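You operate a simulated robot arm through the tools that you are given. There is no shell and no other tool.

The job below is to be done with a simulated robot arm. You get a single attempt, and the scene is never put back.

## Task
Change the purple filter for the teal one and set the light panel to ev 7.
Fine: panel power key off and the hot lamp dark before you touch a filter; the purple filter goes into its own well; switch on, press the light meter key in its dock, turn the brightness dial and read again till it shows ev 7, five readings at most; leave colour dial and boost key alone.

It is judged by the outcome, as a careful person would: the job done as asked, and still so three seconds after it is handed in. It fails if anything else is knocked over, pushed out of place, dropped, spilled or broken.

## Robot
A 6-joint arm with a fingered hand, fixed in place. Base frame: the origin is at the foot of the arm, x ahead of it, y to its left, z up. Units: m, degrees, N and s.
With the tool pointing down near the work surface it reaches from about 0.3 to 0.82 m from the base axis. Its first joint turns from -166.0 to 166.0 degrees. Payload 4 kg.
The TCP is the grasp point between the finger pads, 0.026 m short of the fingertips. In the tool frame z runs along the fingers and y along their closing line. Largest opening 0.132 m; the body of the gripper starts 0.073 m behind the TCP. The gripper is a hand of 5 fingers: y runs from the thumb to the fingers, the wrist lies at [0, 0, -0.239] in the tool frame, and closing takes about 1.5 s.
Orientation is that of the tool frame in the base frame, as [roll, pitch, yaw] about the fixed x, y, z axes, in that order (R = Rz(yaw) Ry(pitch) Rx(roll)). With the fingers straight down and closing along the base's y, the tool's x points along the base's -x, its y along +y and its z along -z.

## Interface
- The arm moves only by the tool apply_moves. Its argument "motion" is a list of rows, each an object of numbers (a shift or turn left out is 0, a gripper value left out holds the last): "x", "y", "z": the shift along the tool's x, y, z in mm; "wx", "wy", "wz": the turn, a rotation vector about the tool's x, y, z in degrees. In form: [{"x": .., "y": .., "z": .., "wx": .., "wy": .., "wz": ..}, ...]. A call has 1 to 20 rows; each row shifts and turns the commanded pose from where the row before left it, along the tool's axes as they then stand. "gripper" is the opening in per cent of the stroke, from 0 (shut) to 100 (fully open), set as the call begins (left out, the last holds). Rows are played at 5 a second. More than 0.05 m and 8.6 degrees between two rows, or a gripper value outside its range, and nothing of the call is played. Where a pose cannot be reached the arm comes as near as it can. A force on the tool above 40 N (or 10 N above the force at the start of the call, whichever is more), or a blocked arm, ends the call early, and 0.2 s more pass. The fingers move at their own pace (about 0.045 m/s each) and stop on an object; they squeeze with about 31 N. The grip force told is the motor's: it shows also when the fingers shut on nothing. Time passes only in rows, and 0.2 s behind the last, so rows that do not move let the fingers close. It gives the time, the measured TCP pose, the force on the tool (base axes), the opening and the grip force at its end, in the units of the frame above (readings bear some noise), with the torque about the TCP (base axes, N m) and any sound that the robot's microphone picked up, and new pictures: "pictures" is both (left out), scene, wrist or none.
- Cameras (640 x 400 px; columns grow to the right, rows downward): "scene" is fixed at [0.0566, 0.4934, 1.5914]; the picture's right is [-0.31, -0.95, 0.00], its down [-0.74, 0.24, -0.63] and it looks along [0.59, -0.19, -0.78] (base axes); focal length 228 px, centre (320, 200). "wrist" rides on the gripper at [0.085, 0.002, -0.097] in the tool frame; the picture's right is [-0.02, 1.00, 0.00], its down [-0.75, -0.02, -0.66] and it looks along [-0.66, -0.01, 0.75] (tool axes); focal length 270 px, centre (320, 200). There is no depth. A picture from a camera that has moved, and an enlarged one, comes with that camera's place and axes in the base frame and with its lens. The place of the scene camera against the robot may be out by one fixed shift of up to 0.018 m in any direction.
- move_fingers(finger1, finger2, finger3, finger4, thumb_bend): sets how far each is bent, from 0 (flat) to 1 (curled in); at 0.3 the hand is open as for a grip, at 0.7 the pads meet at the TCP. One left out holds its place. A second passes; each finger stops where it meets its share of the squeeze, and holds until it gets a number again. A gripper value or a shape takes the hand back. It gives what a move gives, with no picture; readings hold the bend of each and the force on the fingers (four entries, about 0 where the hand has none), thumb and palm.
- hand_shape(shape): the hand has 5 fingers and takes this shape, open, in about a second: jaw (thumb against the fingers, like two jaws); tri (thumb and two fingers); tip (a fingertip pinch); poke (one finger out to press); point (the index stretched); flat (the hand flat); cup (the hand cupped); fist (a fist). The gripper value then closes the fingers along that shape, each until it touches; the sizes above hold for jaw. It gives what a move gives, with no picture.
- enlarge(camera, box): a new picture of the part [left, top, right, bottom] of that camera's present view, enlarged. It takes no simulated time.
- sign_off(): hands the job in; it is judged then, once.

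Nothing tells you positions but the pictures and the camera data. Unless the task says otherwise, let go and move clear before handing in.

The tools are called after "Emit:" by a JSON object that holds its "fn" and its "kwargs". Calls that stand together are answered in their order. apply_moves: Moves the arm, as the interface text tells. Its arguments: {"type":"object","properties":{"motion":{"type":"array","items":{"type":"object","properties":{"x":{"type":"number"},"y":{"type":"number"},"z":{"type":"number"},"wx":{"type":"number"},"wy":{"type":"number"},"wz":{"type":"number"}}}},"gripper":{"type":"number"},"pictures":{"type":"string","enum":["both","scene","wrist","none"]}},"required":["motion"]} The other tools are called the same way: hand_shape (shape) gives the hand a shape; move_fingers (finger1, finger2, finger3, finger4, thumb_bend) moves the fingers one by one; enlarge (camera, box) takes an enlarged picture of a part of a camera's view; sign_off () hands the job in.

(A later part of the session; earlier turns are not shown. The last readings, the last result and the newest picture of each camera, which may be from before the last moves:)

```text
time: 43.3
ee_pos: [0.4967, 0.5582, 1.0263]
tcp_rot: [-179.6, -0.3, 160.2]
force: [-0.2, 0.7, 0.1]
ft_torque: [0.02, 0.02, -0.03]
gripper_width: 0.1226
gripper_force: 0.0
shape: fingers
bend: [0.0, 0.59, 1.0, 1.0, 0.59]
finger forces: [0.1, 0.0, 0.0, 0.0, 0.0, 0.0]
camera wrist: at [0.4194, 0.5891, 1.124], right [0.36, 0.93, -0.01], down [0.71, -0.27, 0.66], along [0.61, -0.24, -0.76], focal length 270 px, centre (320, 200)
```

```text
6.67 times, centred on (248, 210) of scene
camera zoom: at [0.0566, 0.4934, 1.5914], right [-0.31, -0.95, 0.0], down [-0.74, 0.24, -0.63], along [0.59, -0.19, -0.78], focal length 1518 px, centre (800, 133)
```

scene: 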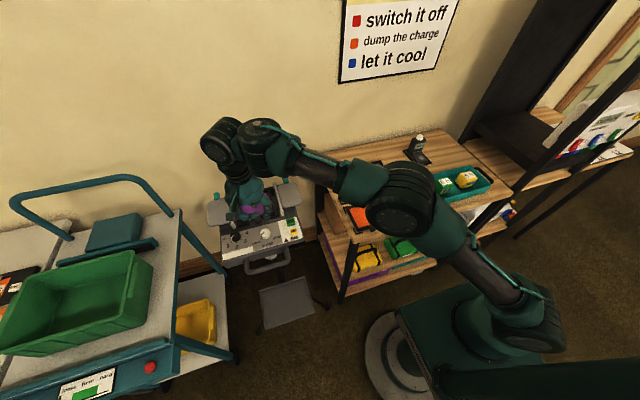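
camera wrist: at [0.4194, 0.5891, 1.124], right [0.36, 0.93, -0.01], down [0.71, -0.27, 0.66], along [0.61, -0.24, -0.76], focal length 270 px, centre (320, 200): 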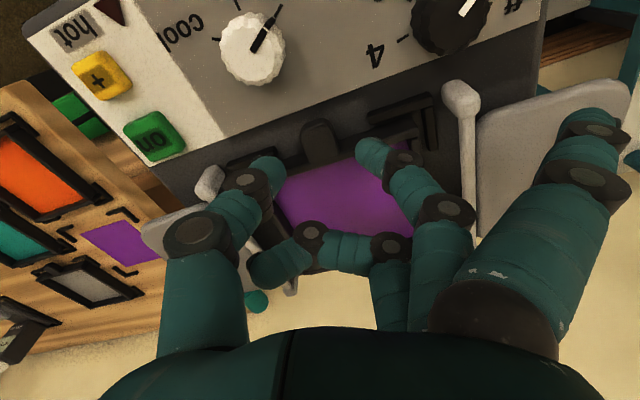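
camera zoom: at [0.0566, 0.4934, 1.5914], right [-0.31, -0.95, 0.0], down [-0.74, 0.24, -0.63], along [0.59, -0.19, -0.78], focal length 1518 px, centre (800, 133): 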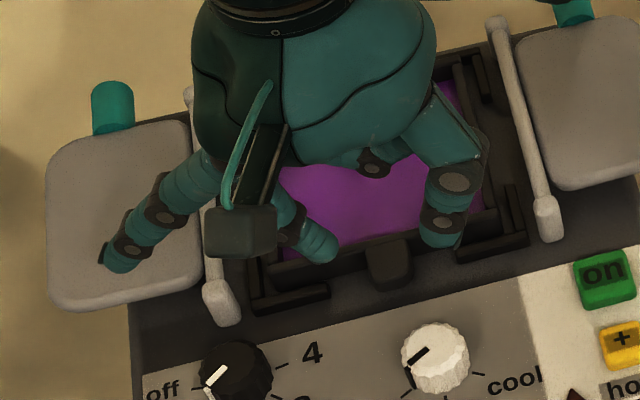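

Alignment checks out: the tab centre is at about (0.491, 0.561). I'm tucking the index so it stays clear of the side door, then descending to the tab.

Emit:
{"fn": "move_fingers", "kwargs": {"finger1": 1.0}}

Emit:
{"fn": "apply_moves", "kwargs": {"motion": [{"z": 10, "y": 0.7}, {"z": 8}, {"z": 5}, {"z": 3}, {}]}}

Emit:
{"fn": "enlarge", "kwargs": {"camera": "scene", "box": [200, 180, 296, 240]}}

```text
time: 44.3
ee_pos: [0.497, 0.5579, 1.0278]
tcp_rot: [-179.6, -0.1, 160.2]
force: [1.2, -0.6, -0.3]
ft_torque: [0.0, -0.01, 0.02]
gripper_width: 0.0481
gripper_force: 0.0
shape: fingers
bend: [1.0, 0.59, 1.0, 1.0, 0.59]
finger forces: [0.0, 0.1, 0.0, 0.1, 0.0, 0.0]
```

```text
time: 45.1
ee_pos: [0.4976, 0.5597, 1.0104]
tcp_rot: [179.9, 0.0, 160.2]
force: [-0.1, -1.5, 11.3]
ft_torque: [-0.41, 0.12, -0.02]
gripper_width: 0.0483
gripper_force: 5.8
shape: fingers
bend: [1.0, 0.59, 1.0, 1.0, 0.6]
finger forces: [0.1, 0.0, 0.0, 0.1, 11.3, 0.1]
stopped in row 4: the force on the tool passed its limit at 45 N (the readings are from after the stop); the commanded pose is now the measured one
camera wrist: at [0.4191, 0.5898, 1.1071], right [0.36, 0.93, 0.0], down [0.7, -0.27, 0.66], along [0.62, -0.23, -0.75], focal length 270 px, centre (320, 200)
```

scene: 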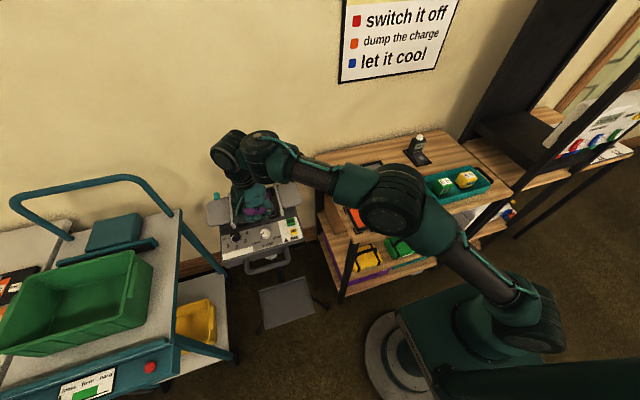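
wrist: 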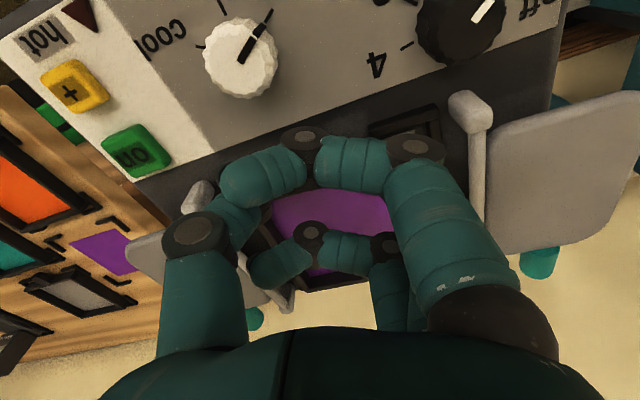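

```text
6.67 times, centred on (248, 210) of scene
camera zoom: at [0.0566, 0.4934, 1.5914], right [-0.31, -0.95, 0.0], down [-0.74, 0.24, -0.63], along [0.59, -0.19, -0.78], focal length 1518 px, centre (800, 133)
```

zoom: 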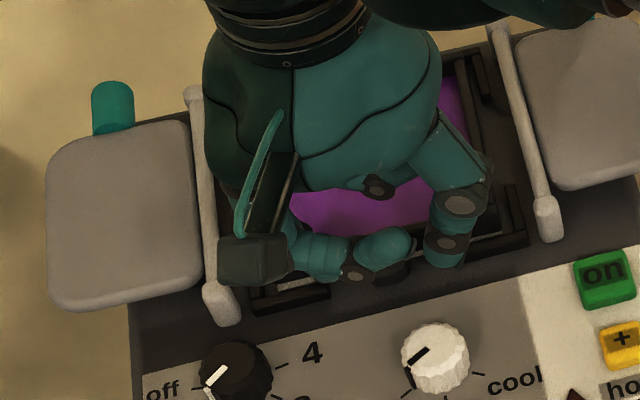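

The thumb touched something (bar or bracket). I'm backing up and checking exactly where the thumb tip sits.

Emit:
{"fn": "apply_moves", "kwargs": {"motion": [{"z": -8}, {}], "pictures": "none"}}

Emit:
{"fn": "move_fingers", "kwargs": {"finger1": 0.0}}

Emit:
{"fn": "enlarge", "kwargs": {"camera": "wrist", "box": [220, 110, 380, 210]}}

Emit:
{"fn": "enlarge", "kwargs": {"camera": "scene", "box": [225, 190, 289, 230]}}

```text
time: 45.7
ee_pos: [0.4987, 0.5596, 1.0164]
tcp_rot: [-179.8, -0.1, 160.2]
force: [-0.6, 0.3, -0.4]
ft_torque: [-0.03, 0.01, -0.03]
gripper_width: 0.0483
gripper_force: 0.1
shape: fingers
bend: [1.0, 0.59, 1.0, 1.0, 0.59]
finger forces: [0.0, 0.1, 0.1, 0.0, 0.0, 0.1]
```

```text
time: 46.7
ee_pos: [0.4978, 0.559, 1.0167]
tcp_rot: [-180.0, 0.0, 160.2]
force: [-3.9, -9.4, -1.1]
ft_torque: [-0.25, 0.1, 0.41]
gripper_width: 0.076
gripper_force: 5.1
shape: fingers
bend: [0.4, 0.59, 1.0, 1.0, 0.59]
finger forces: [10.1, 0.0, 0.0, 0.1, 0.0, 0.0]
```

```text
4.00 times, centred on (300, 160) of wrist
camera zoom: at [0.4199, 0.5892, 1.1137], right [0.36, 0.93, 0.0], down [0.7, -0.27, 0.66], along [0.61, -0.24, -0.75], focal length 1081 px, centre (400, 360)
```

zoom: 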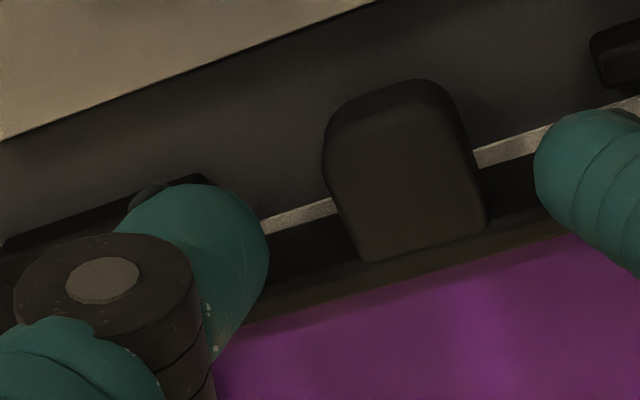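

```text
10.00 times, centred on (257, 210) of scene
camera zoom: at [0.0566, 0.4934, 1.5914], right [-0.31, -0.95, 0.0], down [-0.74, 0.24, -0.63], along [0.59, -0.19, -0.78], focal length 2277 px, centre (950, 100)
```

zoom: 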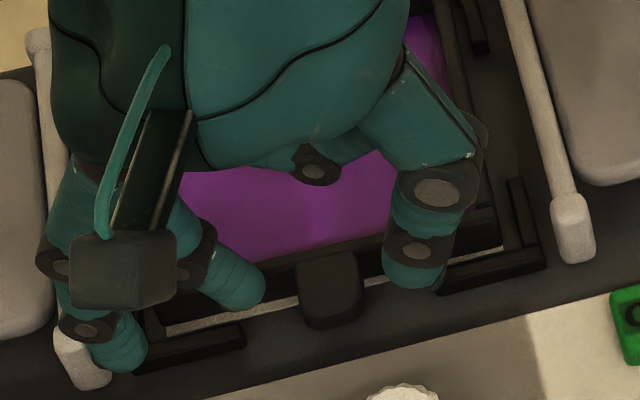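

Finger 1 met the side rod while opening, so I'm curling it back immediately and rising before any further finger changes.

Emit:
{"fn": "move_fingers", "kwargs": {"finger1": 1.0}}

Emit:
{"fn": "apply_moves", "kwargs": {"motion": [{"z": -20}, {"z": -20}, {}], "pictures": "none"}}

Emit:
{"fn": "move_fingers", "kwargs": {"finger1": 0.0}}

Emit:
{"fn": "apply_moves", "kwargs": {"motion": [{}]}}

Emit:
{"fn": "enlarge", "kwargs": {"camera": "scene", "box": [200, 180, 296, 240]}}

Emit:
{"fn": "enlarge", "kwargs": {"camera": "wrist", "box": [200, 90, 440, 240]}}

```text
time: 47.7
ee_pos: [0.499, 0.5601, 1.017]
tcp_rot: [179.9, 0.0, 160.2]
force: [0.5, 1.1, 0.6]
ft_torque: [-0.01, 0.0, -0.01]
gripper_width: 0.0484
gripper_force: 0.0
shape: fingers
bend: [1.0, 0.59, 1.0, 1.0, 0.59]
finger forces: [0.0, 0.0, 0.1, 0.1, 0.0, 0.1]
```

```text
time: 48.5
ee_pos: [0.4974, 0.5591, 1.0573]
tcp_rot: [179.9, -0.2, 160.2]
force: [-0.3, 0.7, -0.4]
ft_torque: [-0.04, -0.01, 0.04]
gripper_width: 0.0479
gripper_force: 0.2
shape: fingers
bend: [1.0, 0.59, 1.0, 1.0, 0.59]
finger forces: [0.1, 0.0, 0.0, 0.1, 0.0, 0.0]
```

```text
time: 49.5
ee_pos: [0.4977, 0.5599, 1.0569]
tcp_rot: [180.0, 0.0, 160.2]
force: [-0.3, 0.4, 0.1]
ft_torque: [0.02, -0.02, 0.02]
gripper_width: 0.122
gripper_force: 0.1
shape: fingers
bend: [0.0, 0.59, 1.0, 1.0, 0.59]
finger forces: [0.0, 0.0, 0.1, 0.0, 0.0, 0.0]
```

```text
time: 49.9
ee_pos: [0.4978, 0.5599, 1.0579]
tcp_rot: [-180.0, 0.0, 160.2]
force: [0.3, -0.6, 0.0]
ft_torque: [-0.02, 0.0, -0.02]
gripper_width: 0.122
gripper_force: 0.1
shape: fingers
bend: [0.0, 0.59, 1.0, 1.0, 0.59]
finger forces: [0.1, 0.0, 0.0, 0.1, 0.0, 0.0]
camera wrist: at [0.4195, 0.5896, 1.1534], right [0.36, 0.93, 0.0], down [0.7, -0.27, 0.66], along [0.61, -0.24, -0.75], focal length 270 px, centre (320, 200)
```

scene: 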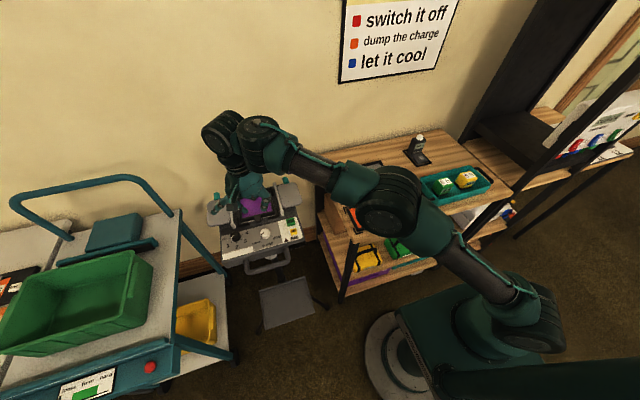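
wrist: 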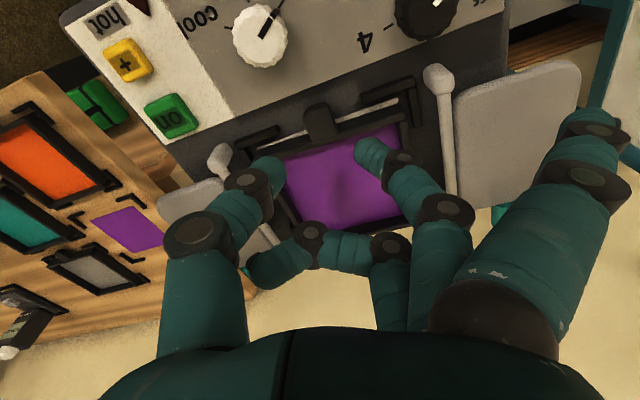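

```text
6.67 times, centred on (248, 210) of scene
camera zoom: at [0.0566, 0.4934, 1.5914], right [-0.31, -0.95, 0.0], down [-0.74, 0.24, -0.63], along [0.59, -0.19, -0.78], focal length 1518 px, centre (800, 133)
```

zoom: 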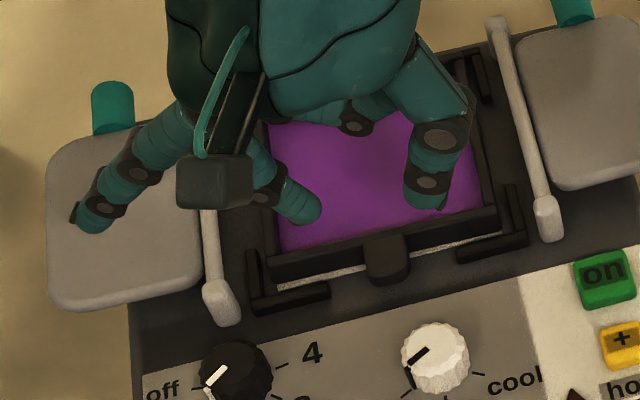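

```text
2.67 times, centred on (320, 165) of wrist
camera zoom: at [0.4195, 0.5896, 1.1534], right [0.36, 0.93, 0.0], down [0.7, -0.27, 0.66], along [0.61, -0.24, -0.75], focal length 721 px, centre (320, 293)
```

zoom: 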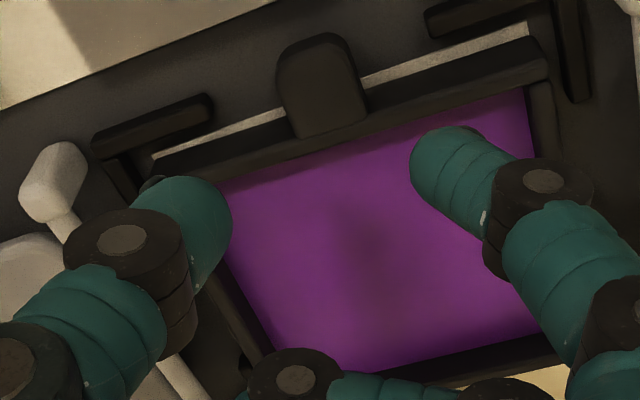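

The filter slid about 4 mm back within its brackets (a light gap shows in front of it); nothing else moved. The tab centre is now about (0.495, 0.5605). I'm narrowing the pinch slightly, tucking the index and descending again with that extra clearance.

Emit:
{"fn": "move_fingers", "kwargs": {"finger1": 1.0, "finger2": 0.61, "thumb_bend": 0.61}}

Emit:
{"fn": "apply_moves", "kwargs": {"motion": [{"y": -1, "x": 1}, {"z": 20}, {"z": 18}, {}], "pictures": "none"}}

Emit:
{"fn": "enlarge", "kwargs": {"camera": "scene", "box": [225, 190, 289, 230]}}

Emit:
{"fn": "apply_moves", "kwargs": {"motion": [{"z": 4}, {"z": 3}, {}], "pictures": "none"}}

```text
time: 50.9
ee_pos: [0.4973, 0.5593, 1.0566]
tcp_rot: [-180.0, -0.1, 160.2]
force: [1.0, -0.6, -0.6]
ft_torque: [-0.04, 0.01, -0.01]
gripper_width: 0.0473
gripper_force: 0.1
shape: fingers
bend: [1.0, 0.61, 1.0, 1.0, 0.61]
finger forces: [0.0, 0.0, 0.1, 0.0, 0.1, 0.0]
```

```text
time: 51.9
ee_pos: [0.4955, 0.5585, 1.0182]
tcp_rot: [180.0, 0.0, 160.2]
force: [0.4, 0.3, 0.3]
ft_torque: [-0.01, 0.02, -0.01]
gripper_width: 0.0473
gripper_force: 0.1
shape: fingers
bend: [1.0, 0.61, 1.0, 1.0, 0.61]
finger forces: [0.0, 0.1, 0.0, 0.0, 0.0, 0.0]
```

```text
10.00 times, centred on (257, 210) of scene
camera zoom: at [0.0566, 0.4934, 1.5914], right [-0.31, -0.95, 0.0], down [-0.74, 0.24, -0.63], along [0.59, -0.19, -0.78], focal length 2277 px, centre (950, 100)
```

zoom: 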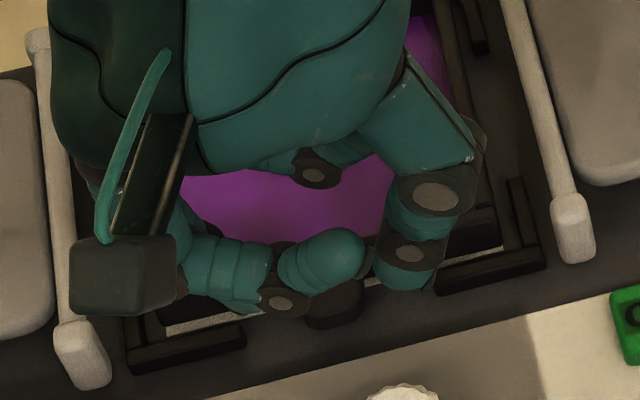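

```text
time: 52.7
ee_pos: [0.4969, 0.5591, 1.0116]
tcp_rot: [-179.9, -0.1, 160.2]
force: [-0.9, -1.6, -0.4]
ft_torque: [-0.01, -0.02, 0.02]
gripper_width: 0.0475
gripper_force: 0.0
shape: fingers
bend: [1.0, 0.61, 1.0, 1.0, 0.61]
finger forces: [0.0, 0.0, 0.1, 0.0, 0.0, 0.1]
```

Emit:
{"fn": "apply_moves", "kwargs": {"motion": [{"z": 3}, {}], "pictures": "none"}}

Emit:
{"fn": "apply_moves", "kwargs": {"motion": [{"z": 3}, {}], "pictures": "none"}}

Emit:
{"fn": "enlarge", "kwargs": {"camera": "scene", "box": [225, 190, 289, 230]}}

```text
time: 53.3
ee_pos: [0.4962, 0.5594, 1.0097]
tcp_rot: [179.8, 0.1, 160.1]
force: [-1.7, -1.3, 14.1]
ft_torque: [-0.41, 0.16, -0.03]
gripper_width: 0.0471
gripper_force: 6.8
shape: fingers
bend: [1.0, 0.61, 1.0, 1.0, 0.61]
finger forces: [0.0, 0.0, 0.0, 0.0, 14.1, 0.0]
```

```text
time: 54.0
ee_pos: [0.4966, 0.5588, 1.0097]
tcp_rot: [179.6, 0.2, 160.1]
force: [-2.2, -0.6, 10.0]
ft_torque: [-0.32, 0.08, -0.02]
gripper_width: 0.0473
gripper_force: 5.0
shape: fingers
bend: [1.0, 0.61, 1.0, 1.0, 0.61]
finger forces: [0.0, 0.0, 0.0, 0.0, 9.5, 0.1]
stopped in row 2: the force on the tool passed its limit at 41 N (the readings are from after the stop); the commanded pose is now the measured one
```

```text
10.00 times, centred on (257, 210) of scene
camera zoom: at [0.0566, 0.4934, 1.5914], right [-0.31, -0.95, 0.0], down [-0.74, 0.24, -0.63], along [0.59, -0.19, -0.78], focal length 2277 px, centre (950, 100)
```

zoom: 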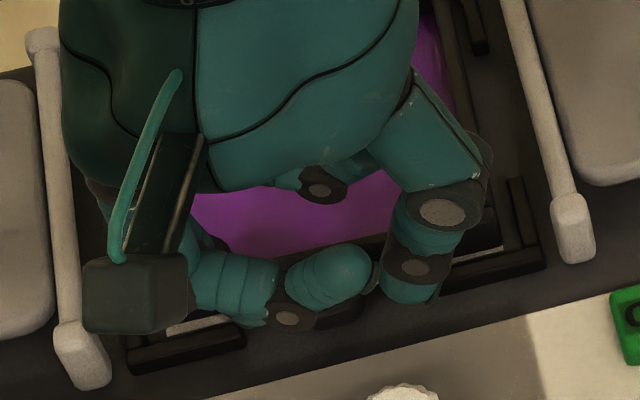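

The thumb appears to be resting on the panel surface just in front of the frame. I'm raising 2 mm and closing the pinch to see whether both sides catch the tab.

Emit:
{"fn": "apply_moves", "kwargs": {"motion": [{"z": -2.5}, {}], "pictures": "none"}}

Emit:
{"fn": "move_fingers", "kwargs": {"finger2": 0.66, "thumb_bend": 0.66}}

Emit:
{"fn": "enlarge", "kwargs": {"camera": "scene", "box": [225, 190, 289, 230]}}

```text
time: 54.6
ee_pos: [0.4965, 0.5581, 1.0094]
tcp_rot: [179.9, 0.1, 160.2]
force: [-0.2, -0.2, 0.3]
ft_torque: [-0.01, 0.0, -0.05]
gripper_width: 0.0471
gripper_force: 0.1
shape: fingers
bend: [1.0, 0.61, 1.0, 1.0, 0.61]
finger forces: [0.1, 0.0, 0.0, 0.0, 0.0, 0.1]
```

```text
time: 55.6
ee_pos: [0.4972, 0.559, 1.0113]
tcp_rot: [179.7, -0.1, 160.2]
force: [-0.3, 0.4, 0.3]
ft_torque: [-0.01, -0.01, -0.04]
gripper_width: 0.0456
gripper_force: 0.9
shape: fingers
bend: [1.0, 0.65, 1.0, 1.0, 0.66]
finger forces: [0.0, 0.3, 0.0, 0.0, 0.3, 0.0]
```

```text
10.00 times, centred on (257, 210) of scene
camera zoom: at [0.0566, 0.4934, 1.5914], right [-0.31, -0.95, 0.0], down [-0.74, 0.24, -0.63], along [0.59, -0.19, -0.78], focal length 2277 px, centre (950, 100)
```

zoom: 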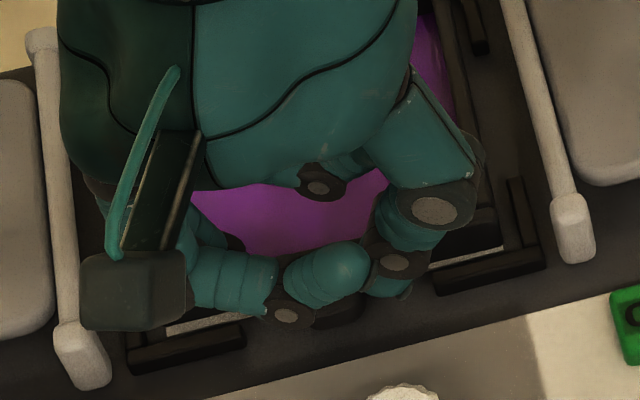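

Both finger 2 and the thumb register light contact with the tab. I'm squeezing harder.

Emit:
{"fn": "move_fingers", "kwargs": {"finger2": 0.8, "thumb_bend": 0.8}}

Emit:
{"fn": "enlarge", "kwargs": {"camera": "scene", "box": [225, 190, 289, 230]}}

```text
time: 56.6
ee_pos: [0.4962, 0.5596, 1.0115]
tcp_rot: [179.8, 0.0, 160.2]
force: [-1.4, -1.8, 4.2]
ft_torque: [-0.03, 0.08, 0.01]
gripper_width: 0.0435
gripper_force: 13.7
shape: fingers
bend: [1.0, 0.72, 1.0, 1.0, 0.72]
finger forces: [0.0, 13.3, 0.1, 0.0, 14.4, 0.0]
```

```text
10.00 times, centred on (257, 210) of scene
camera zoom: at [0.0566, 0.4934, 1.5914], right [-0.31, -0.95, 0.0], down [-0.74, 0.24, -0.63], along [0.59, -0.19, -0.78], focal length 2277 px, centre (950, 100)
```

zoom: 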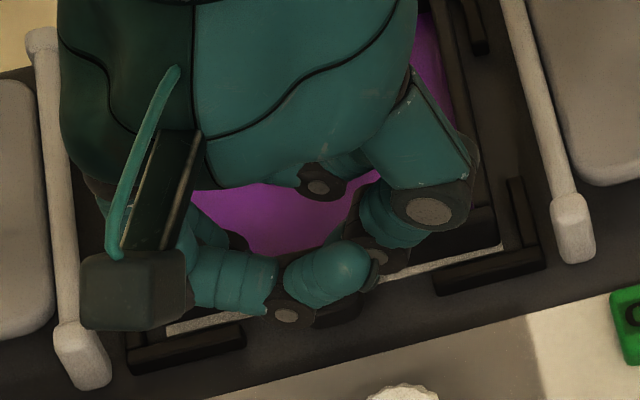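

The fingers seem to have ridden up over the tab, since the tips rise as they curl. I'll reopen a little, go lower, and squeeze again.

Emit:
{"fn": "move_fingers", "kwargs": {"finger2": 0.63, "thumb_bend": 0.635}}

Emit:
{"fn": "apply_moves", "kwargs": {"motion": [{"z": 2}, {}], "pictures": "none"}}

Emit:
{"fn": "apply_moves", "kwargs": {"motion": [{"z": 2}, {}], "pictures": "none"}}

Emit:
{"fn": "apply_moves", "kwargs": {"motion": [{"z": 2}, {}], "pictures": "none"}}

Emit:
{"fn": "enlarge", "kwargs": {"camera": "scene", "box": [225, 190, 289, 230]}}

```text
time: 57.6
ee_pos: [0.4969, 0.5599, 1.0108]
tcp_rot: [179.8, 0.0, 160.2]
force: [0.6, 0.4, 0.1]
ft_torque: [0.0, 0.01, -0.02]
gripper_width: 0.0463
gripper_force: 0.2
shape: fingers
bend: [1.0, 0.63, 1.0, 1.0, 0.63]
finger forces: [0.0, 0.0, 0.1, 0.0, 0.0, 0.1]
```

```text
time: 58.2
ee_pos: [0.4962, 0.56, 1.0085]
tcp_rot: [179.8, 0.0, 160.2]
force: [0.0, -0.6, 0.8]
ft_torque: [-0.01, 0.02, 0.0]
gripper_width: 0.0465
gripper_force: 0.0
shape: fingers
bend: [1.0, 0.63, 1.0, 1.0, 0.63]
finger forces: [0.0, 0.0, 0.0, 0.0, 0.0, 0.0]
```

```text
time: 58.8
ee_pos: [0.4963, 0.5591, 1.008]
tcp_rot: [179.9, 0.0, 160.2]
force: [0.0, -0.8, -0.9]
ft_torque: [0.0, -0.03, -0.02]
gripper_width: 0.0465
gripper_force: 0.1
shape: fingers
bend: [1.0, 0.63, 1.0, 1.0, 0.63]
finger forces: [0.1, 0.0, 0.0, 0.1, 0.1, 0.0]
```

```text
time: 59.4
ee_pos: [0.496, 0.5587, 1.0054]
tcp_rot: [179.7, 0.0, 160.2]
force: [-0.5, 0.1, -0.2]
ft_torque: [0.01, 0.01, -0.03]
gripper_width: 0.0465
gripper_force: 0.0
shape: fingers
bend: [1.0, 0.63, 1.0, 1.0, 0.63]
finger forces: [0.1, 0.1, 0.0, 0.0, 0.1, 0.0]
```

```text
10.00 times, centred on (257, 210) of scene
camera zoom: at [0.0566, 0.4934, 1.5914], right [-0.31, -0.95, 0.0], down [-0.74, 0.24, -0.63], along [0.59, -0.19, -0.78], focal length 2277 px, centre (950, 100)
```

zoom: 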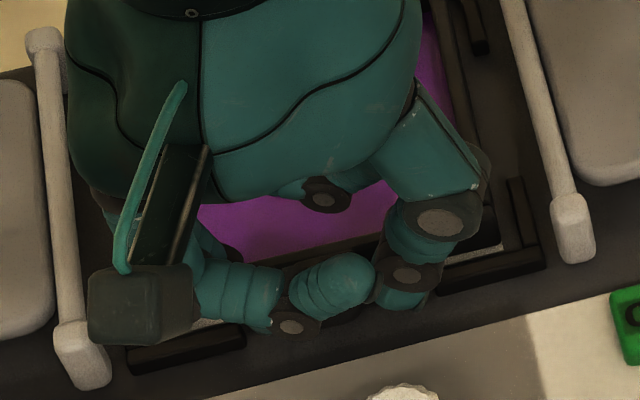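

No contact at 1.005 now, so I'm continuing down in small steps.

Emit:
{"fn": "apply_moves", "kwargs": {"motion": [{"z": 2}, {}], "pictures": "none"}}

Emit:
{"fn": "apply_moves", "kwargs": {"motion": [{"z": 2}, {}], "pictures": "none"}}

Emit:
{"fn": "apply_moves", "kwargs": {"motion": [{"z": 2}, {}], "pictures": "none"}}

```text
time: 60.0
ee_pos: [0.4959, 0.5585, 1.0029]
tcp_rot: [179.8, 0.0, 160.2]
force: [0.0, -0.7, -0.1]
ft_torque: [0.01, 0.03, 0.0]
gripper_width: 0.0463
gripper_force: 0.1
shape: fingers
bend: [1.0, 0.63, 1.0, 1.0, 0.63]
finger forces: [0.0, 0.1, 0.0, 0.1, 0.0, 0.1]
```

```text
time: 60.6
ee_pos: [0.4965, 0.5591, 1.0022]
tcp_rot: [179.8, 0.1, 160.2]
force: [-0.2, 0.0, 1.8]
ft_torque: [-0.06, 0.02, 0.01]
gripper_width: 0.0463
gripper_force: 0.6
shape: fingers
bend: [1.0, 0.63, 1.0, 1.0, 0.63]
finger forces: [0.1, 0.0, 0.0, 0.1, 2.0, 0.1]
```

```text
time: 61.2
ee_pos: [0.4963, 0.5595, 1.0012]
tcp_rot: [179.7, 0.1, 160.1]
force: [-0.9, -2.7, 17.8]
ft_torque: [-0.44, 0.17, -0.03]
gripper_width: 0.0458
gripper_force: 9.3
shape: fingers
bend: [1.0, 0.63, 1.0, 1.0, 0.64]
finger forces: [0.0, 0.0, 0.0, 0.0, 17.8, 0.0]
```

The thumb has now reached the surface. I'm backing up 1.5 mm and squeezing.

Emit:
{"fn": "apply_moves", "kwargs": {"motion": [{"z": -2}, {}], "pictures": "none"}}

Emit:
{"fn": "move_fingers", "kwargs": {"finger2": 0.66, "thumb_bend": 0.66}}

Emit:
{"fn": "move_fingers", "kwargs": {"finger2": 0.8, "thumb_bend": 0.8}}

Emit:
{"fn": "enlarge", "kwargs": {"camera": "scene", "box": [225, 190, 289, 230]}}

```text
time: 61.8
ee_pos: [0.496, 0.5589, 0.9996]
tcp_rot: [179.8, 0.1, 160.1]
force: [-3.6, 0.5, 8.2]
ft_torque: [-0.14, 0.19, -0.11]
gripper_width: 0.046
gripper_force: 3.6
shape: fingers
bend: [1.0, 0.63, 1.0, 1.0, 0.64]
finger forces: [0.0, 0.0, 0.1, 0.1, 8.0, 0.0]
```

```text
time: 62.8
ee_pos: [0.4959, 0.5588, 1.0009]
tcp_rot: [179.8, 0.0, 160.2]
force: [-1.2, -0.5, -0.4]
ft_torque: [0.01, -0.01, -0.03]
gripper_width: 0.0455
gripper_force: 0.2
shape: fingers
bend: [1.0, 0.65, 1.0, 1.0, 0.66]
finger forces: [0.0, 0.9, 0.0, 0.2, 1.1, 0.0]
```

```text
time: 63.8
ee_pos: [0.4955, 0.5594, 1.0021]
tcp_rot: [179.8, -0.1, 160.1]
force: [-4.3, -1.6, 1.5]
ft_torque: [0.06, 0.1, 0.01]
gripper_width: 0.0438
gripper_force: 13.6
shape: fingers
bend: [1.0, 0.69, 1.0, 1.0, 0.71]
finger forces: [0.1, 12.2, 0.1, 0.1, 14.2, 0.1]
```

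```text
10.00 times, centred on (257, 210) of scene
camera zoom: at [0.0566, 0.4934, 1.5914], right [-0.31, -0.95, 0.0], down [-0.74, 0.24, -0.63], along [0.59, -0.19, -0.78], focal length 2277 px, centre (950, 100)
```

zoom: 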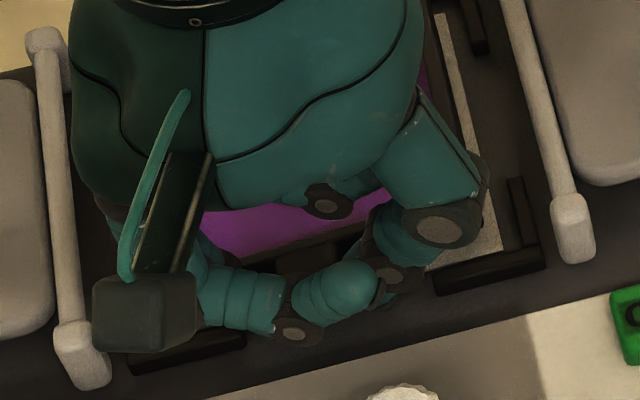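

The squeeze seems to have pushed the filter backward instead of gripping it. I'm opening and lifting to look before doing anything else.

Emit:
{"fn": "move_fingers", "kwargs": {"finger2": 0.62, "thumb_bend": 0.62}}

Emit:
{"fn": "apply_moves", "kwargs": {"motion": [{"z": -15}, {"z": -20}, {"z": -20}, {}], "pictures": "none"}}

Emit:
{"fn": "hand_shape", "kwargs": {"shape": "jaw"}}

Emit:
{"fn": "apply_moves", "kwargs": {"motion": [{"x": 20}, {}]}}

Emit:
{"fn": "enlarge", "kwargs": {"camera": "wrist", "box": [200, 90, 440, 240]}}

Emit:
{"fn": "enlarge", "kwargs": {"camera": "scene", "box": [200, 180, 296, 240]}}

```text
time: 64.8
ee_pos: [0.4971, 0.5576, 1.0026]
tcp_rot: [179.8, 0.0, 160.2]
force: [1.9, 1.8, 2.8]
ft_torque: [-0.02, -0.04, 0.02]
gripper_width: 0.0464
gripper_force: 2.3
shape: fingers
bend: [1.0, 0.62, 1.0, 1.0, 0.63]
finger forces: [0.0, 0.6, 0.0, 0.0, 3.2, 0.0]
```

```text
time: 65.8
ee_pos: [0.4968, 0.5593, 1.0568]
tcp_rot: [179.8, 0.0, 160.2]
force: [0.2, 0.8, 0.0]
ft_torque: [-0.01, 0.02, -0.02]
gripper_width: 0.0469
gripper_force: 0.0
shape: fingers
bend: [1.0, 0.62, 1.0, 1.0, 0.62]
finger forces: [0.0, 0.1, 0.1, 0.0, 0.0, 0.0]
```

```text
time: 66.7
ee_pos: [0.4966, 0.5596, 1.0546]
tcp_rot: [179.8, -0.1, 160.2]
force: [-0.5, 0.2, 0.0]
ft_torque: [0.03, -0.02, 0.01]
gripper_width: 0.1319
gripper_force: 0.1
shape: jaw
bend: [0.3, 0.3, 0.3, 0.3, 0.3]
finger forces: [0.0, 0.1, 0.0, 0.1, 0.0, 0.1]
```

```text
time: 67.3
ee_pos: [0.477, 0.5657, 1.0562]
tcp_rot: [179.8, 0.1, 160.2]
force: [0.1, -0.6, 0.1]
ft_torque: [0.03, 0.02, 0.01]
gripper_width: 0.1318
gripper_force: 0.0
shape: jaw
bend: [0.3, 0.3, 0.3, 0.3, 0.3]
finger forces: [0.1, 0.0, 0.0, 0.0, 0.0, 0.1]
camera wrist: at [0.3978, 0.5961, 1.1533], right [0.36, 0.93, 0.0], down [0.7, -0.27, 0.66], along [0.62, -0.23, -0.75], focal length 270 px, centre (320, 200)
```

scene: 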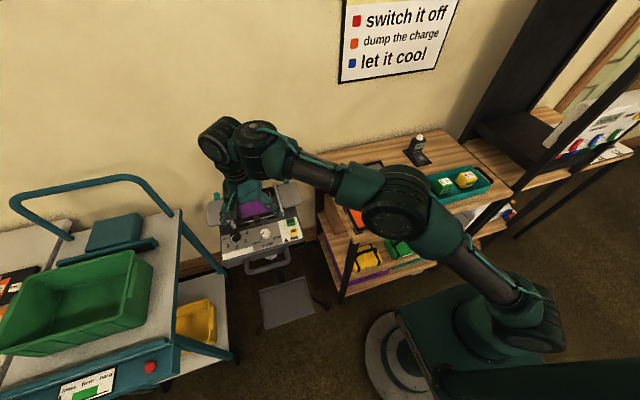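
wrist: 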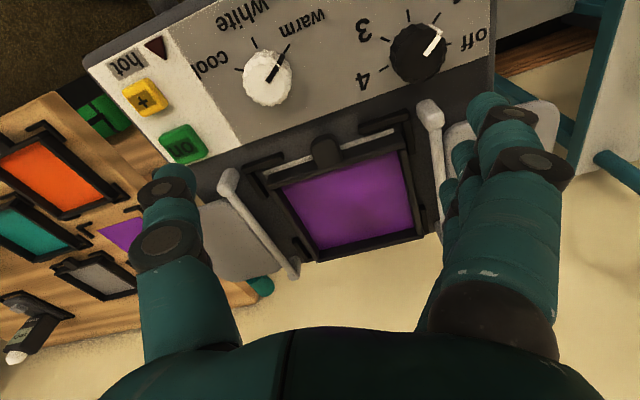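

```text
2.67 times, centred on (320, 165) of wrist
camera zoom: at [0.3978, 0.5961, 1.1533], right [0.36, 0.93, 0.0], down [0.7, -0.27, 0.66], along [0.62, -0.23, -0.75], focal length 721 px, centre (320, 293)
```

zoom: 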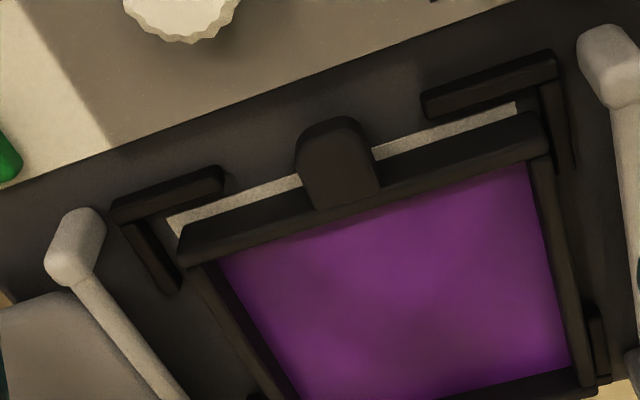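

```text
6.67 times, centred on (248, 210) of scene
camera zoom: at [0.0566, 0.4934, 1.5914], right [-0.31, -0.95, 0.0], down [-0.74, 0.24, -0.63], along [0.59, -0.19, -0.78], focal length 1518 px, centre (800, 133)
```

zoom: 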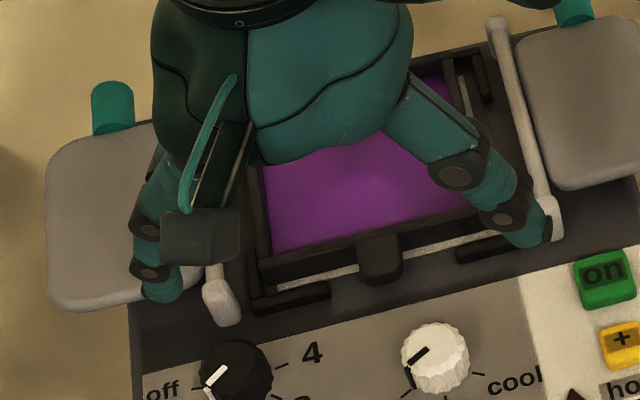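

The filter only slid within its bracket play (now against the far brackets) and still sits flat. My pinch was too close to the tab's front edge. I'm re-shaping and moving the pinch deeper, with its centre at about (0.500, 0.564).

Emit:
{"fn": "move_fingers", "kwargs": {"finger1": 0.0, "finger2": 0.61, "finger3": 1.0, "finger4": 1.0, "thumb_bend": 0.61}}

Emit:
{"fn": "apply_moves", "kwargs": {"motion": [{"x": -14, "y": 3, "z": 5}, {"x": -14, "y": 3.3, "z": 5}, {"z": 8}, {}], "pictures": "wrist"}}

Emit:
{"fn": "enlarge", "kwargs": {"camera": "wrist", "box": [220, 90, 380, 190]}}

Emit:
{"fn": "enlarge", "kwargs": {"camera": "scene", "box": [200, 180, 296, 240]}}

```text
time: 68.3
ee_pos: [0.4765, 0.5658, 1.057]
tcp_rot: [179.8, 0.1, 160.2]
force: [-0.4, 0.5, -0.3]
ft_torque: [-0.05, 0.01, -0.02]
gripper_width: 0.1195
gripper_force: 0.1
shape: fingers
bend: [0.0, 0.61, 1.0, 1.0, 0.61]
finger forces: [0.0, 0.1, 0.1, 0.0, 0.0, 0.0]
```

```text
time: 69.3
ee_pos: [0.5061, 0.5611, 1.0381]
tcp_rot: [179.8, 0.0, 160.2]
force: [0.4, -0.6, -0.4]
ft_torque: [0.0, 0.01, -0.01]
gripper_width: 0.1194
gripper_force: 0.0
shape: fingers
bend: [0.0, 0.61, 1.0, 1.0, 0.61]
finger forces: [0.0, 0.0, 0.0, 0.0, 0.0, 0.0]
camera wrist: at [0.4273, 0.5913, 1.1354], right [0.36, 0.93, 0.0], down [0.7, -0.27, 0.66], along [0.62, -0.23, -0.75], focal length 270 px, centre (320, 200)
```

wrist: 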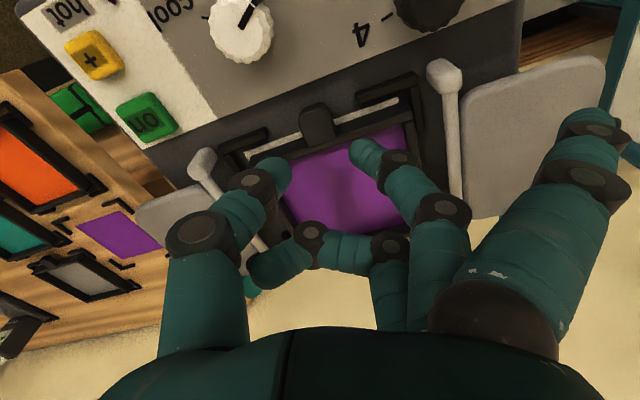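

```text
4.00 times, centred on (300, 140) of wrist
camera zoom: at [0.4273, 0.5913, 1.1354], right [0.36, 0.93, 0.0], down [0.7, -0.27, 0.66], along [0.62, -0.23, -0.75], focal length 1081 px, centre (400, 440)
```

zoom: 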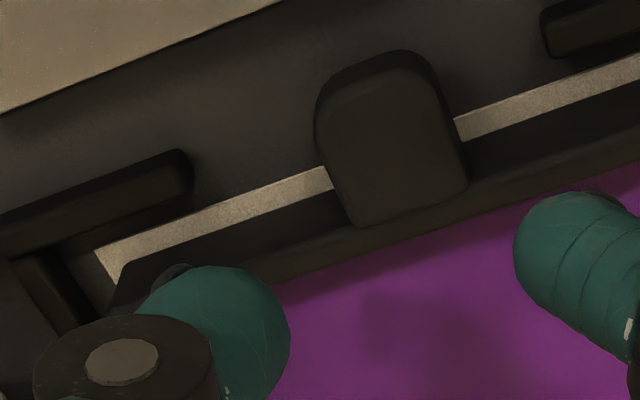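

```text
6.67 times, centred on (248, 210) of scene
camera zoom: at [0.0566, 0.4934, 1.5914], right [-0.31, -0.95, 0.0], down [-0.74, 0.24, -0.63], along [0.59, -0.19, -0.78], focal length 1518 px, centre (800, 133)
```

zoom: 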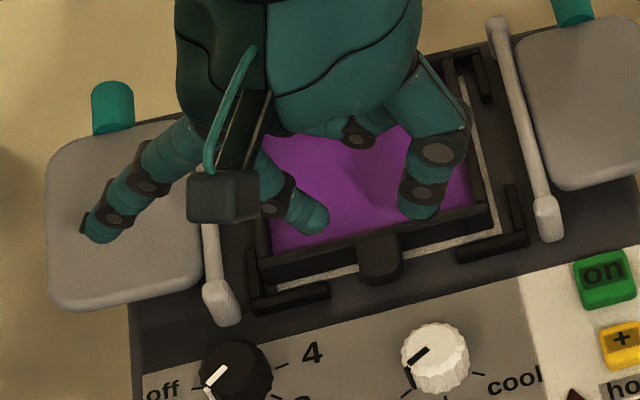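

Refined tab centre: (0.497, 0.565). I'm adjusting, tucking the index, and descending in guarded steps.

Emit:
{"fn": "move_fingers", "kwargs": {"finger1": 1.0, "finger2": 0.62, "thumb_bend": 0.62}}

Emit:
{"fn": "apply_moves", "kwargs": {"motion": [{"x": 3.5, "y": 1}, {"z": 12}, {"z": 12}, {}], "pictures": "none"}}

Emit:
{"fn": "apply_moves", "kwargs": {"motion": [{"z": 4}, {}], "pictures": "none"}}

Emit:
{"fn": "enlarge", "kwargs": {"camera": "scene", "box": [225, 190, 289, 230]}}

```text
time: 70.3
ee_pos: [0.5065, 0.5613, 1.0383]
tcp_rot: [179.8, -0.1, 160.2]
force: [0.0, 0.4, -0.1]
ft_torque: [0.01, -0.02, -0.01]
gripper_width: 0.0472
gripper_force: 0.1
shape: fingers
bend: [1.0, 0.62, 1.0, 1.0, 0.62]
finger forces: [0.0, 0.0, 0.0, 0.1, 0.0, 0.0]
```

```text
time: 71.3
ee_pos: [0.5024, 0.5639, 1.0148]
tcp_rot: [179.8, -0.1, 160.2]
force: [-3.9, 0.9, 1.9]
ft_torque: [0.04, 0.09, 0.07]
gripper_width: 0.047
gripper_force: 1.3
shape: fingers
bend: [1.0, 0.63, 1.0, 1.0, 0.62]
finger forces: [0.0, 3.6, 0.1, 0.0, 0.0, 0.0]
```

```text
time: 71.9
ee_pos: [0.503, 0.5636, 1.0093]
tcp_rot: [179.8, 0.0, 160.2]
force: [-5.0, 0.9, 4.7]
ft_torque: [0.15, 0.09, 0.11]
gripper_width: 0.0469
gripper_force: 2.7
shape: fingers
bend: [1.0, 0.64, 1.0, 1.0, 0.62]
finger forces: [0.0, 6.5, 0.0, 0.0, 0.1, 0.1]
```

```text
10.00 times, centred on (257, 210) of scene
camera zoom: at [0.0566, 0.4934, 1.5914], right [-0.31, -0.95, 0.0], down [-0.74, 0.24, -0.63], along [0.59, -0.19, -0.78], focal length 2277 px, centre (950, 100)
```

zoom: 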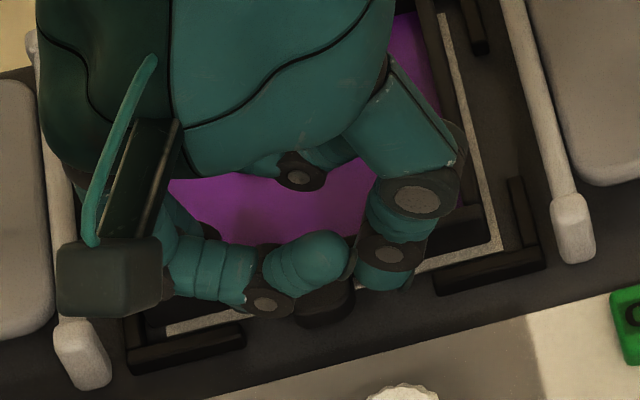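

Finger 2 brushes the bar. I'm backing up slightly and shifting 3.5 mm toward the robot.

Emit:
{"fn": "apply_moves", "kwargs": {"motion": [{"z": -8}, {"x": 3.3, "y": -1.2}, {"z": 6}, {}], "pictures": "none"}}

Emit:
{"fn": "apply_moves", "kwargs": {"motion": [{"z": 4}, {}], "pictures": "none"}}

Emit:
{"fn": "apply_moves", "kwargs": {"motion": [{"z": 4}, {}], "pictures": "none"}}

```text
time: 72.9
ee_pos: [0.4992, 0.5642, 1.0119]
tcp_rot: [179.9, -0.1, 160.2]
force: [-0.3, -0.2, 0.4]
ft_torque: [-0.02, 0.0, 0.04]
gripper_width: 0.0471
gripper_force: 0.1
shape: fingers
bend: [1.0, 0.62, 1.0, 1.0, 0.62]
finger forces: [0.1, 0.0, 0.0, 0.0, 0.0, 0.1]
```

```text
time: 73.5
ee_pos: [0.4996, 0.5643, 1.0087]
tcp_rot: [179.7, 0.1, 160.2]
force: [0.0, -0.4, 0.4]
ft_torque: [-0.02, 0.01, -0.03]
gripper_width: 0.0469
gripper_force: 0.0
shape: fingers
bend: [1.0, 0.62, 1.0, 1.0, 0.62]
finger forces: [0.1, 0.0, 0.0, 0.0, 0.1, 0.0]
```

```text
time: 74.1
ee_pos: [0.5009, 0.5639, 1.0053]
tcp_rot: [179.8, -0.1, 160.2]
force: [-0.2, -2.1, 5.2]
ft_torque: [0.06, 0.03, -0.02]
gripper_width: 0.0469
gripper_force: 1.6
shape: fingers
bend: [1.0, 0.64, 1.0, 1.0, 0.62]
finger forces: [0.1, 4.0, 0.0, 0.0, 0.0, 0.0]
```

Finger 2 is lightly touching down. I'm closing on the tab now, in stages.

Emit:
{"fn": "move_fingers", "kwargs": {"finger2": 0.655, "thumb_bend": 0.655}}

Emit:
{"fn": "move_fingers", "kwargs": {"finger2": 0.7, "thumb_bend": 0.7}}

Emit:
{"fn": "enlarge", "kwargs": {"camera": "scene", "box": [225, 190, 289, 230]}}

```text
time: 75.1
ee_pos: [0.5003, 0.564, 1.0042]
tcp_rot: [179.9, 0.0, 160.2]
force: [-0.2, -1.1, -0.8]
ft_torque: [-0.01, 0.0, 0.01]
gripper_width: 0.0461
gripper_force: 0.4
shape: fingers
bend: [1.0, 0.65, 1.0, 1.0, 0.64]
finger forces: [0.0, 0.2, 0.0, 0.1, 0.9, 0.1]
```

```text
time: 76.1
ee_pos: [0.4996, 0.5633, 1.0035]
tcp_rot: [179.8, 0.0, 160.2]
force: [-1.3, -4.1, 0.0]
ft_torque: [-0.08, 0.04, -0.01]
gripper_width: 0.0453
gripper_force: 5.0
shape: fingers
bend: [1.0, 0.66, 1.0, 1.0, 0.67]
finger forces: [0.0, 3.3, 0.0, 0.0, 6.8, 0.0]
```

```text
10.00 times, centred on (257, 210) of scene
camera zoom: at [0.0566, 0.4934, 1.5914], right [-0.31, -0.95, 0.0], down [-0.74, 0.24, -0.63], along [0.59, -0.19, -0.78], focal length 2277 px, centre (950, 100)
```

zoom: 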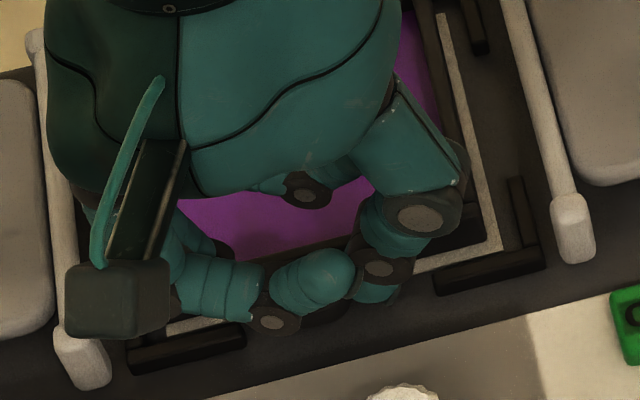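

Now both stop at about 0.66 with force, so the tab really is between them. I'm tightening.

Emit:
{"fn": "move_fingers", "kwargs": {"finger2": 0.76, "thumb_bend": 0.76}}

Emit:
{"fn": "enlarge", "kwargs": {"camera": "scene", "box": [225, 190, 289, 230]}}

```text
time: 77.1
ee_pos: [0.4998, 0.5643, 1.0046]
tcp_rot: [179.8, -0.1, 160.1]
force: [-1.1, -7.7, 1.0]
ft_torque: [-0.2, 0.06, -0.02]
gripper_width: 0.0447
gripper_force: 12.3
shape: fingers
bend: [1.0, 0.71, 1.0, 1.0, 0.68]
finger forces: [0.1, 8.1, 0.0, 0.1, 16.3, 0.0]
```

```text
10.00 times, centred on (257, 210) of scene
camera zoom: at [0.0566, 0.4934, 1.5914], right [-0.31, -0.95, 0.0], down [-0.74, 0.24, -0.63], along [0.59, -0.19, -0.78], focal length 2277 px, centre (950, 100)
```

zoom: 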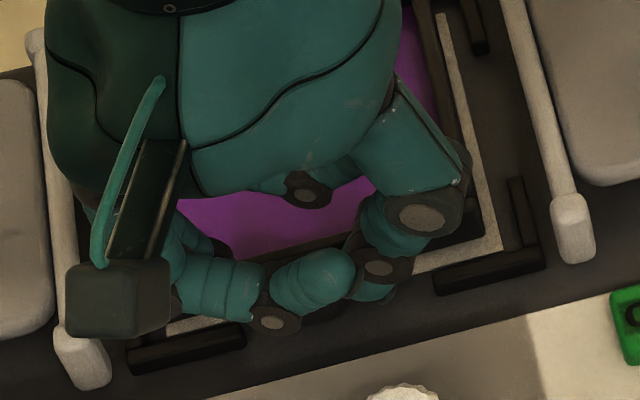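

Emit:
{"fn": "apply_moves", "kwargs": {"motion": [{"z": -4}, {"z": -4}, {}], "pictures": "wrist"}}

Emit:
{"fn": "enlarge", "kwargs": {"camera": "scene", "box": [200, 180, 296, 240]}}

```text
time: 77.9
ee_pos: [0.4988, 0.5652, 1.013]
tcp_rot: [179.8, 0.1, 160.3]
force: [-1.4, -6.6, -1.6]
ft_torque: [-0.23, 0.02, 0.0]
gripper_width: 0.0439
gripper_force: 12.4
shape: fingers
bend: [1.0, 0.7, 1.0, 1.0, 0.69]
finger forces: [0.1, 9.3, 0.0, 0.0, 15.9, 0.1]
camera wrist: at [0.4214, 0.594, 1.109], right [0.36, 0.93, 0.0], down [0.7, -0.27, 0.66], along [0.62, -0.23, -0.75], focal length 270 px, centre (320, 200)
```

wrist: 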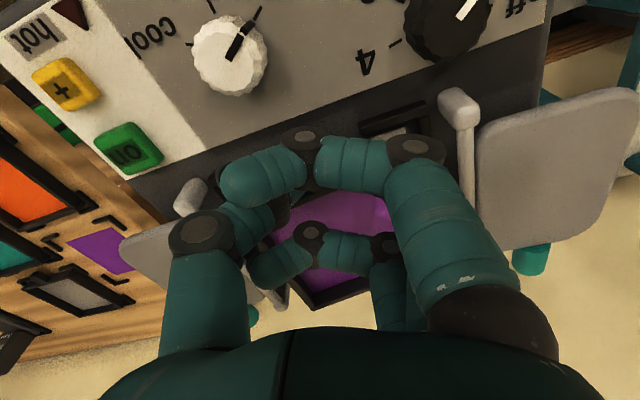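

```text
6.67 times, centred on (248, 210) of scene
camera zoom: at [0.0566, 0.4934, 1.5914], right [-0.31, -0.95, 0.0], down [-0.74, 0.24, -0.63], along [0.59, -0.19, -0.78], focal length 1518 px, centre (800, 133)
```

zoom: 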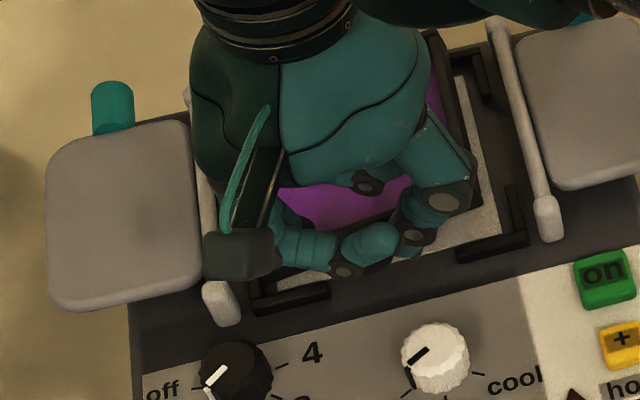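

The near end of the filter appears to be lifting with the hand. I'm raising a bit more to see whether it holds.

Emit:
{"fn": "apply_moves", "kwargs": {"motion": [{"z": -5}, {"z": -5}, {}], "pictures": "wrist"}}

Emit:
{"fn": "enlarge", "kwargs": {"camera": "scene", "box": [200, 180, 296, 240]}}

Emit:
{"fn": "enlarge", "kwargs": {"camera": "wrist", "box": [200, 90, 440, 310]}}

```text
time: 78.7
ee_pos: [0.5001, 0.5634, 1.0215]
tcp_rot: [179.8, 0.1, 160.1]
force: [0.0, 0.5, 0.0]
ft_torque: [-0.03, 0.02, -0.05]
gripper_width: 0.044
gripper_force: 11.4
shape: fingers
bend: [1.0, 0.7, 1.0, 1.0, 0.7]
finger forces: [0.0, 10.8, 0.0, 0.1, 11.2, 0.0]
camera wrist: at [0.4214, 0.5935, 1.1187], right [0.36, 0.93, 0.0], down [0.7, -0.27, 0.66], along [0.62, -0.23, -0.75], focal length 270 px, centre (320, 200)
```

wrist: 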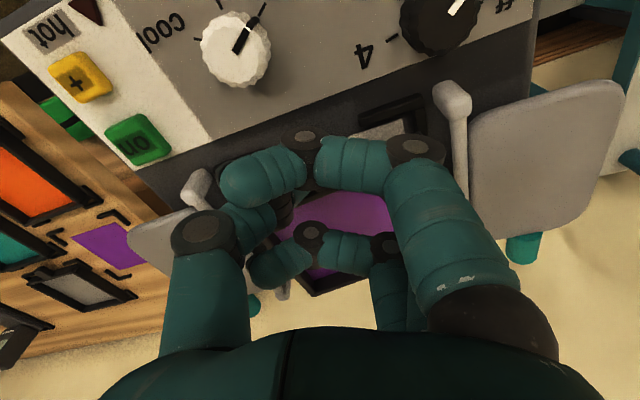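

```text
6.67 times, centred on (248, 210) of scene
camera zoom: at [0.0566, 0.4934, 1.5914], right [-0.31, -0.95, 0.0], down [-0.74, 0.24, -0.63], along [0.59, -0.19, -0.78], focal length 1518 px, centre (800, 133)
```

zoom: 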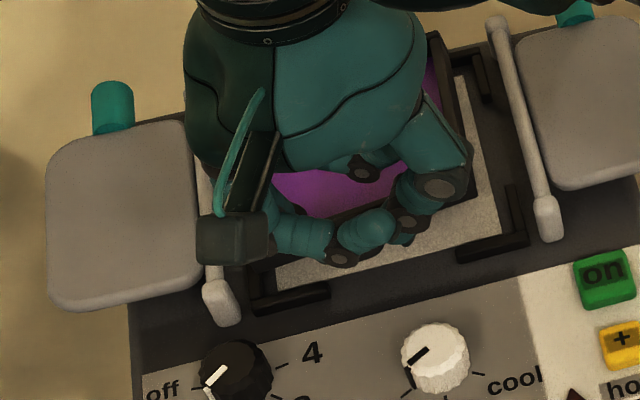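

```text
1.82 times, centred on (320, 200) of wrist
camera zoom: at [0.4214, 0.5935, 1.1187], right [0.36, 0.93, 0.0], down [0.7, -0.27, 0.66], along [0.62, -0.23, -0.75], focal length 491 px, centre (320, 200)
```

zoom: 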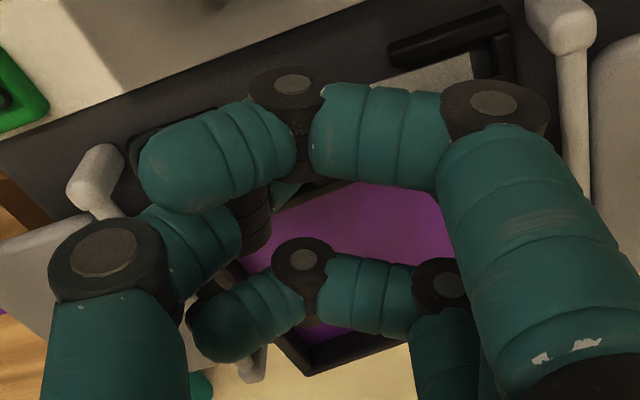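

Emit:
{"fn": "enlarge", "kwargs": {"camera": "scene", "box": [225, 175, 289, 215]}}

Emit:
{"fn": "enlarge", "kwargs": {"camera": "wrist", "box": [240, 180, 400, 310]}}

```text
10.00 times, centred on (257, 195) of scene
camera zoom: at [0.0566, 0.4934, 1.5914], right [-0.31, -0.95, 0.0], down [-0.74, 0.24, -0.63], along [0.59, -0.19, -0.78], focal length 2277 px, centre (950, 250)
```

zoom: 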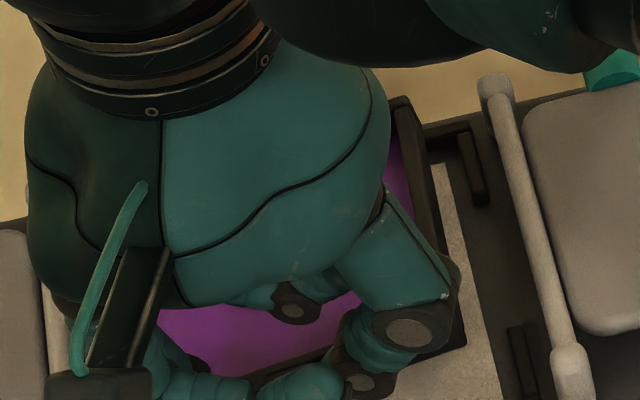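

```text
3.08 times, centred on (320, 245) of wrist
camera zoom: at [0.4214, 0.5935, 1.1187], right [0.36, 0.93, 0.0], down [0.7, -0.27, 0.66], along [0.62, -0.23, -0.75], focal length 832 px, centre (320, 62)
```

zoom: 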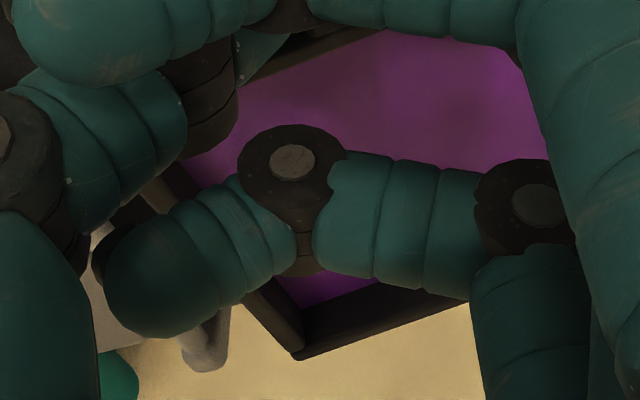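

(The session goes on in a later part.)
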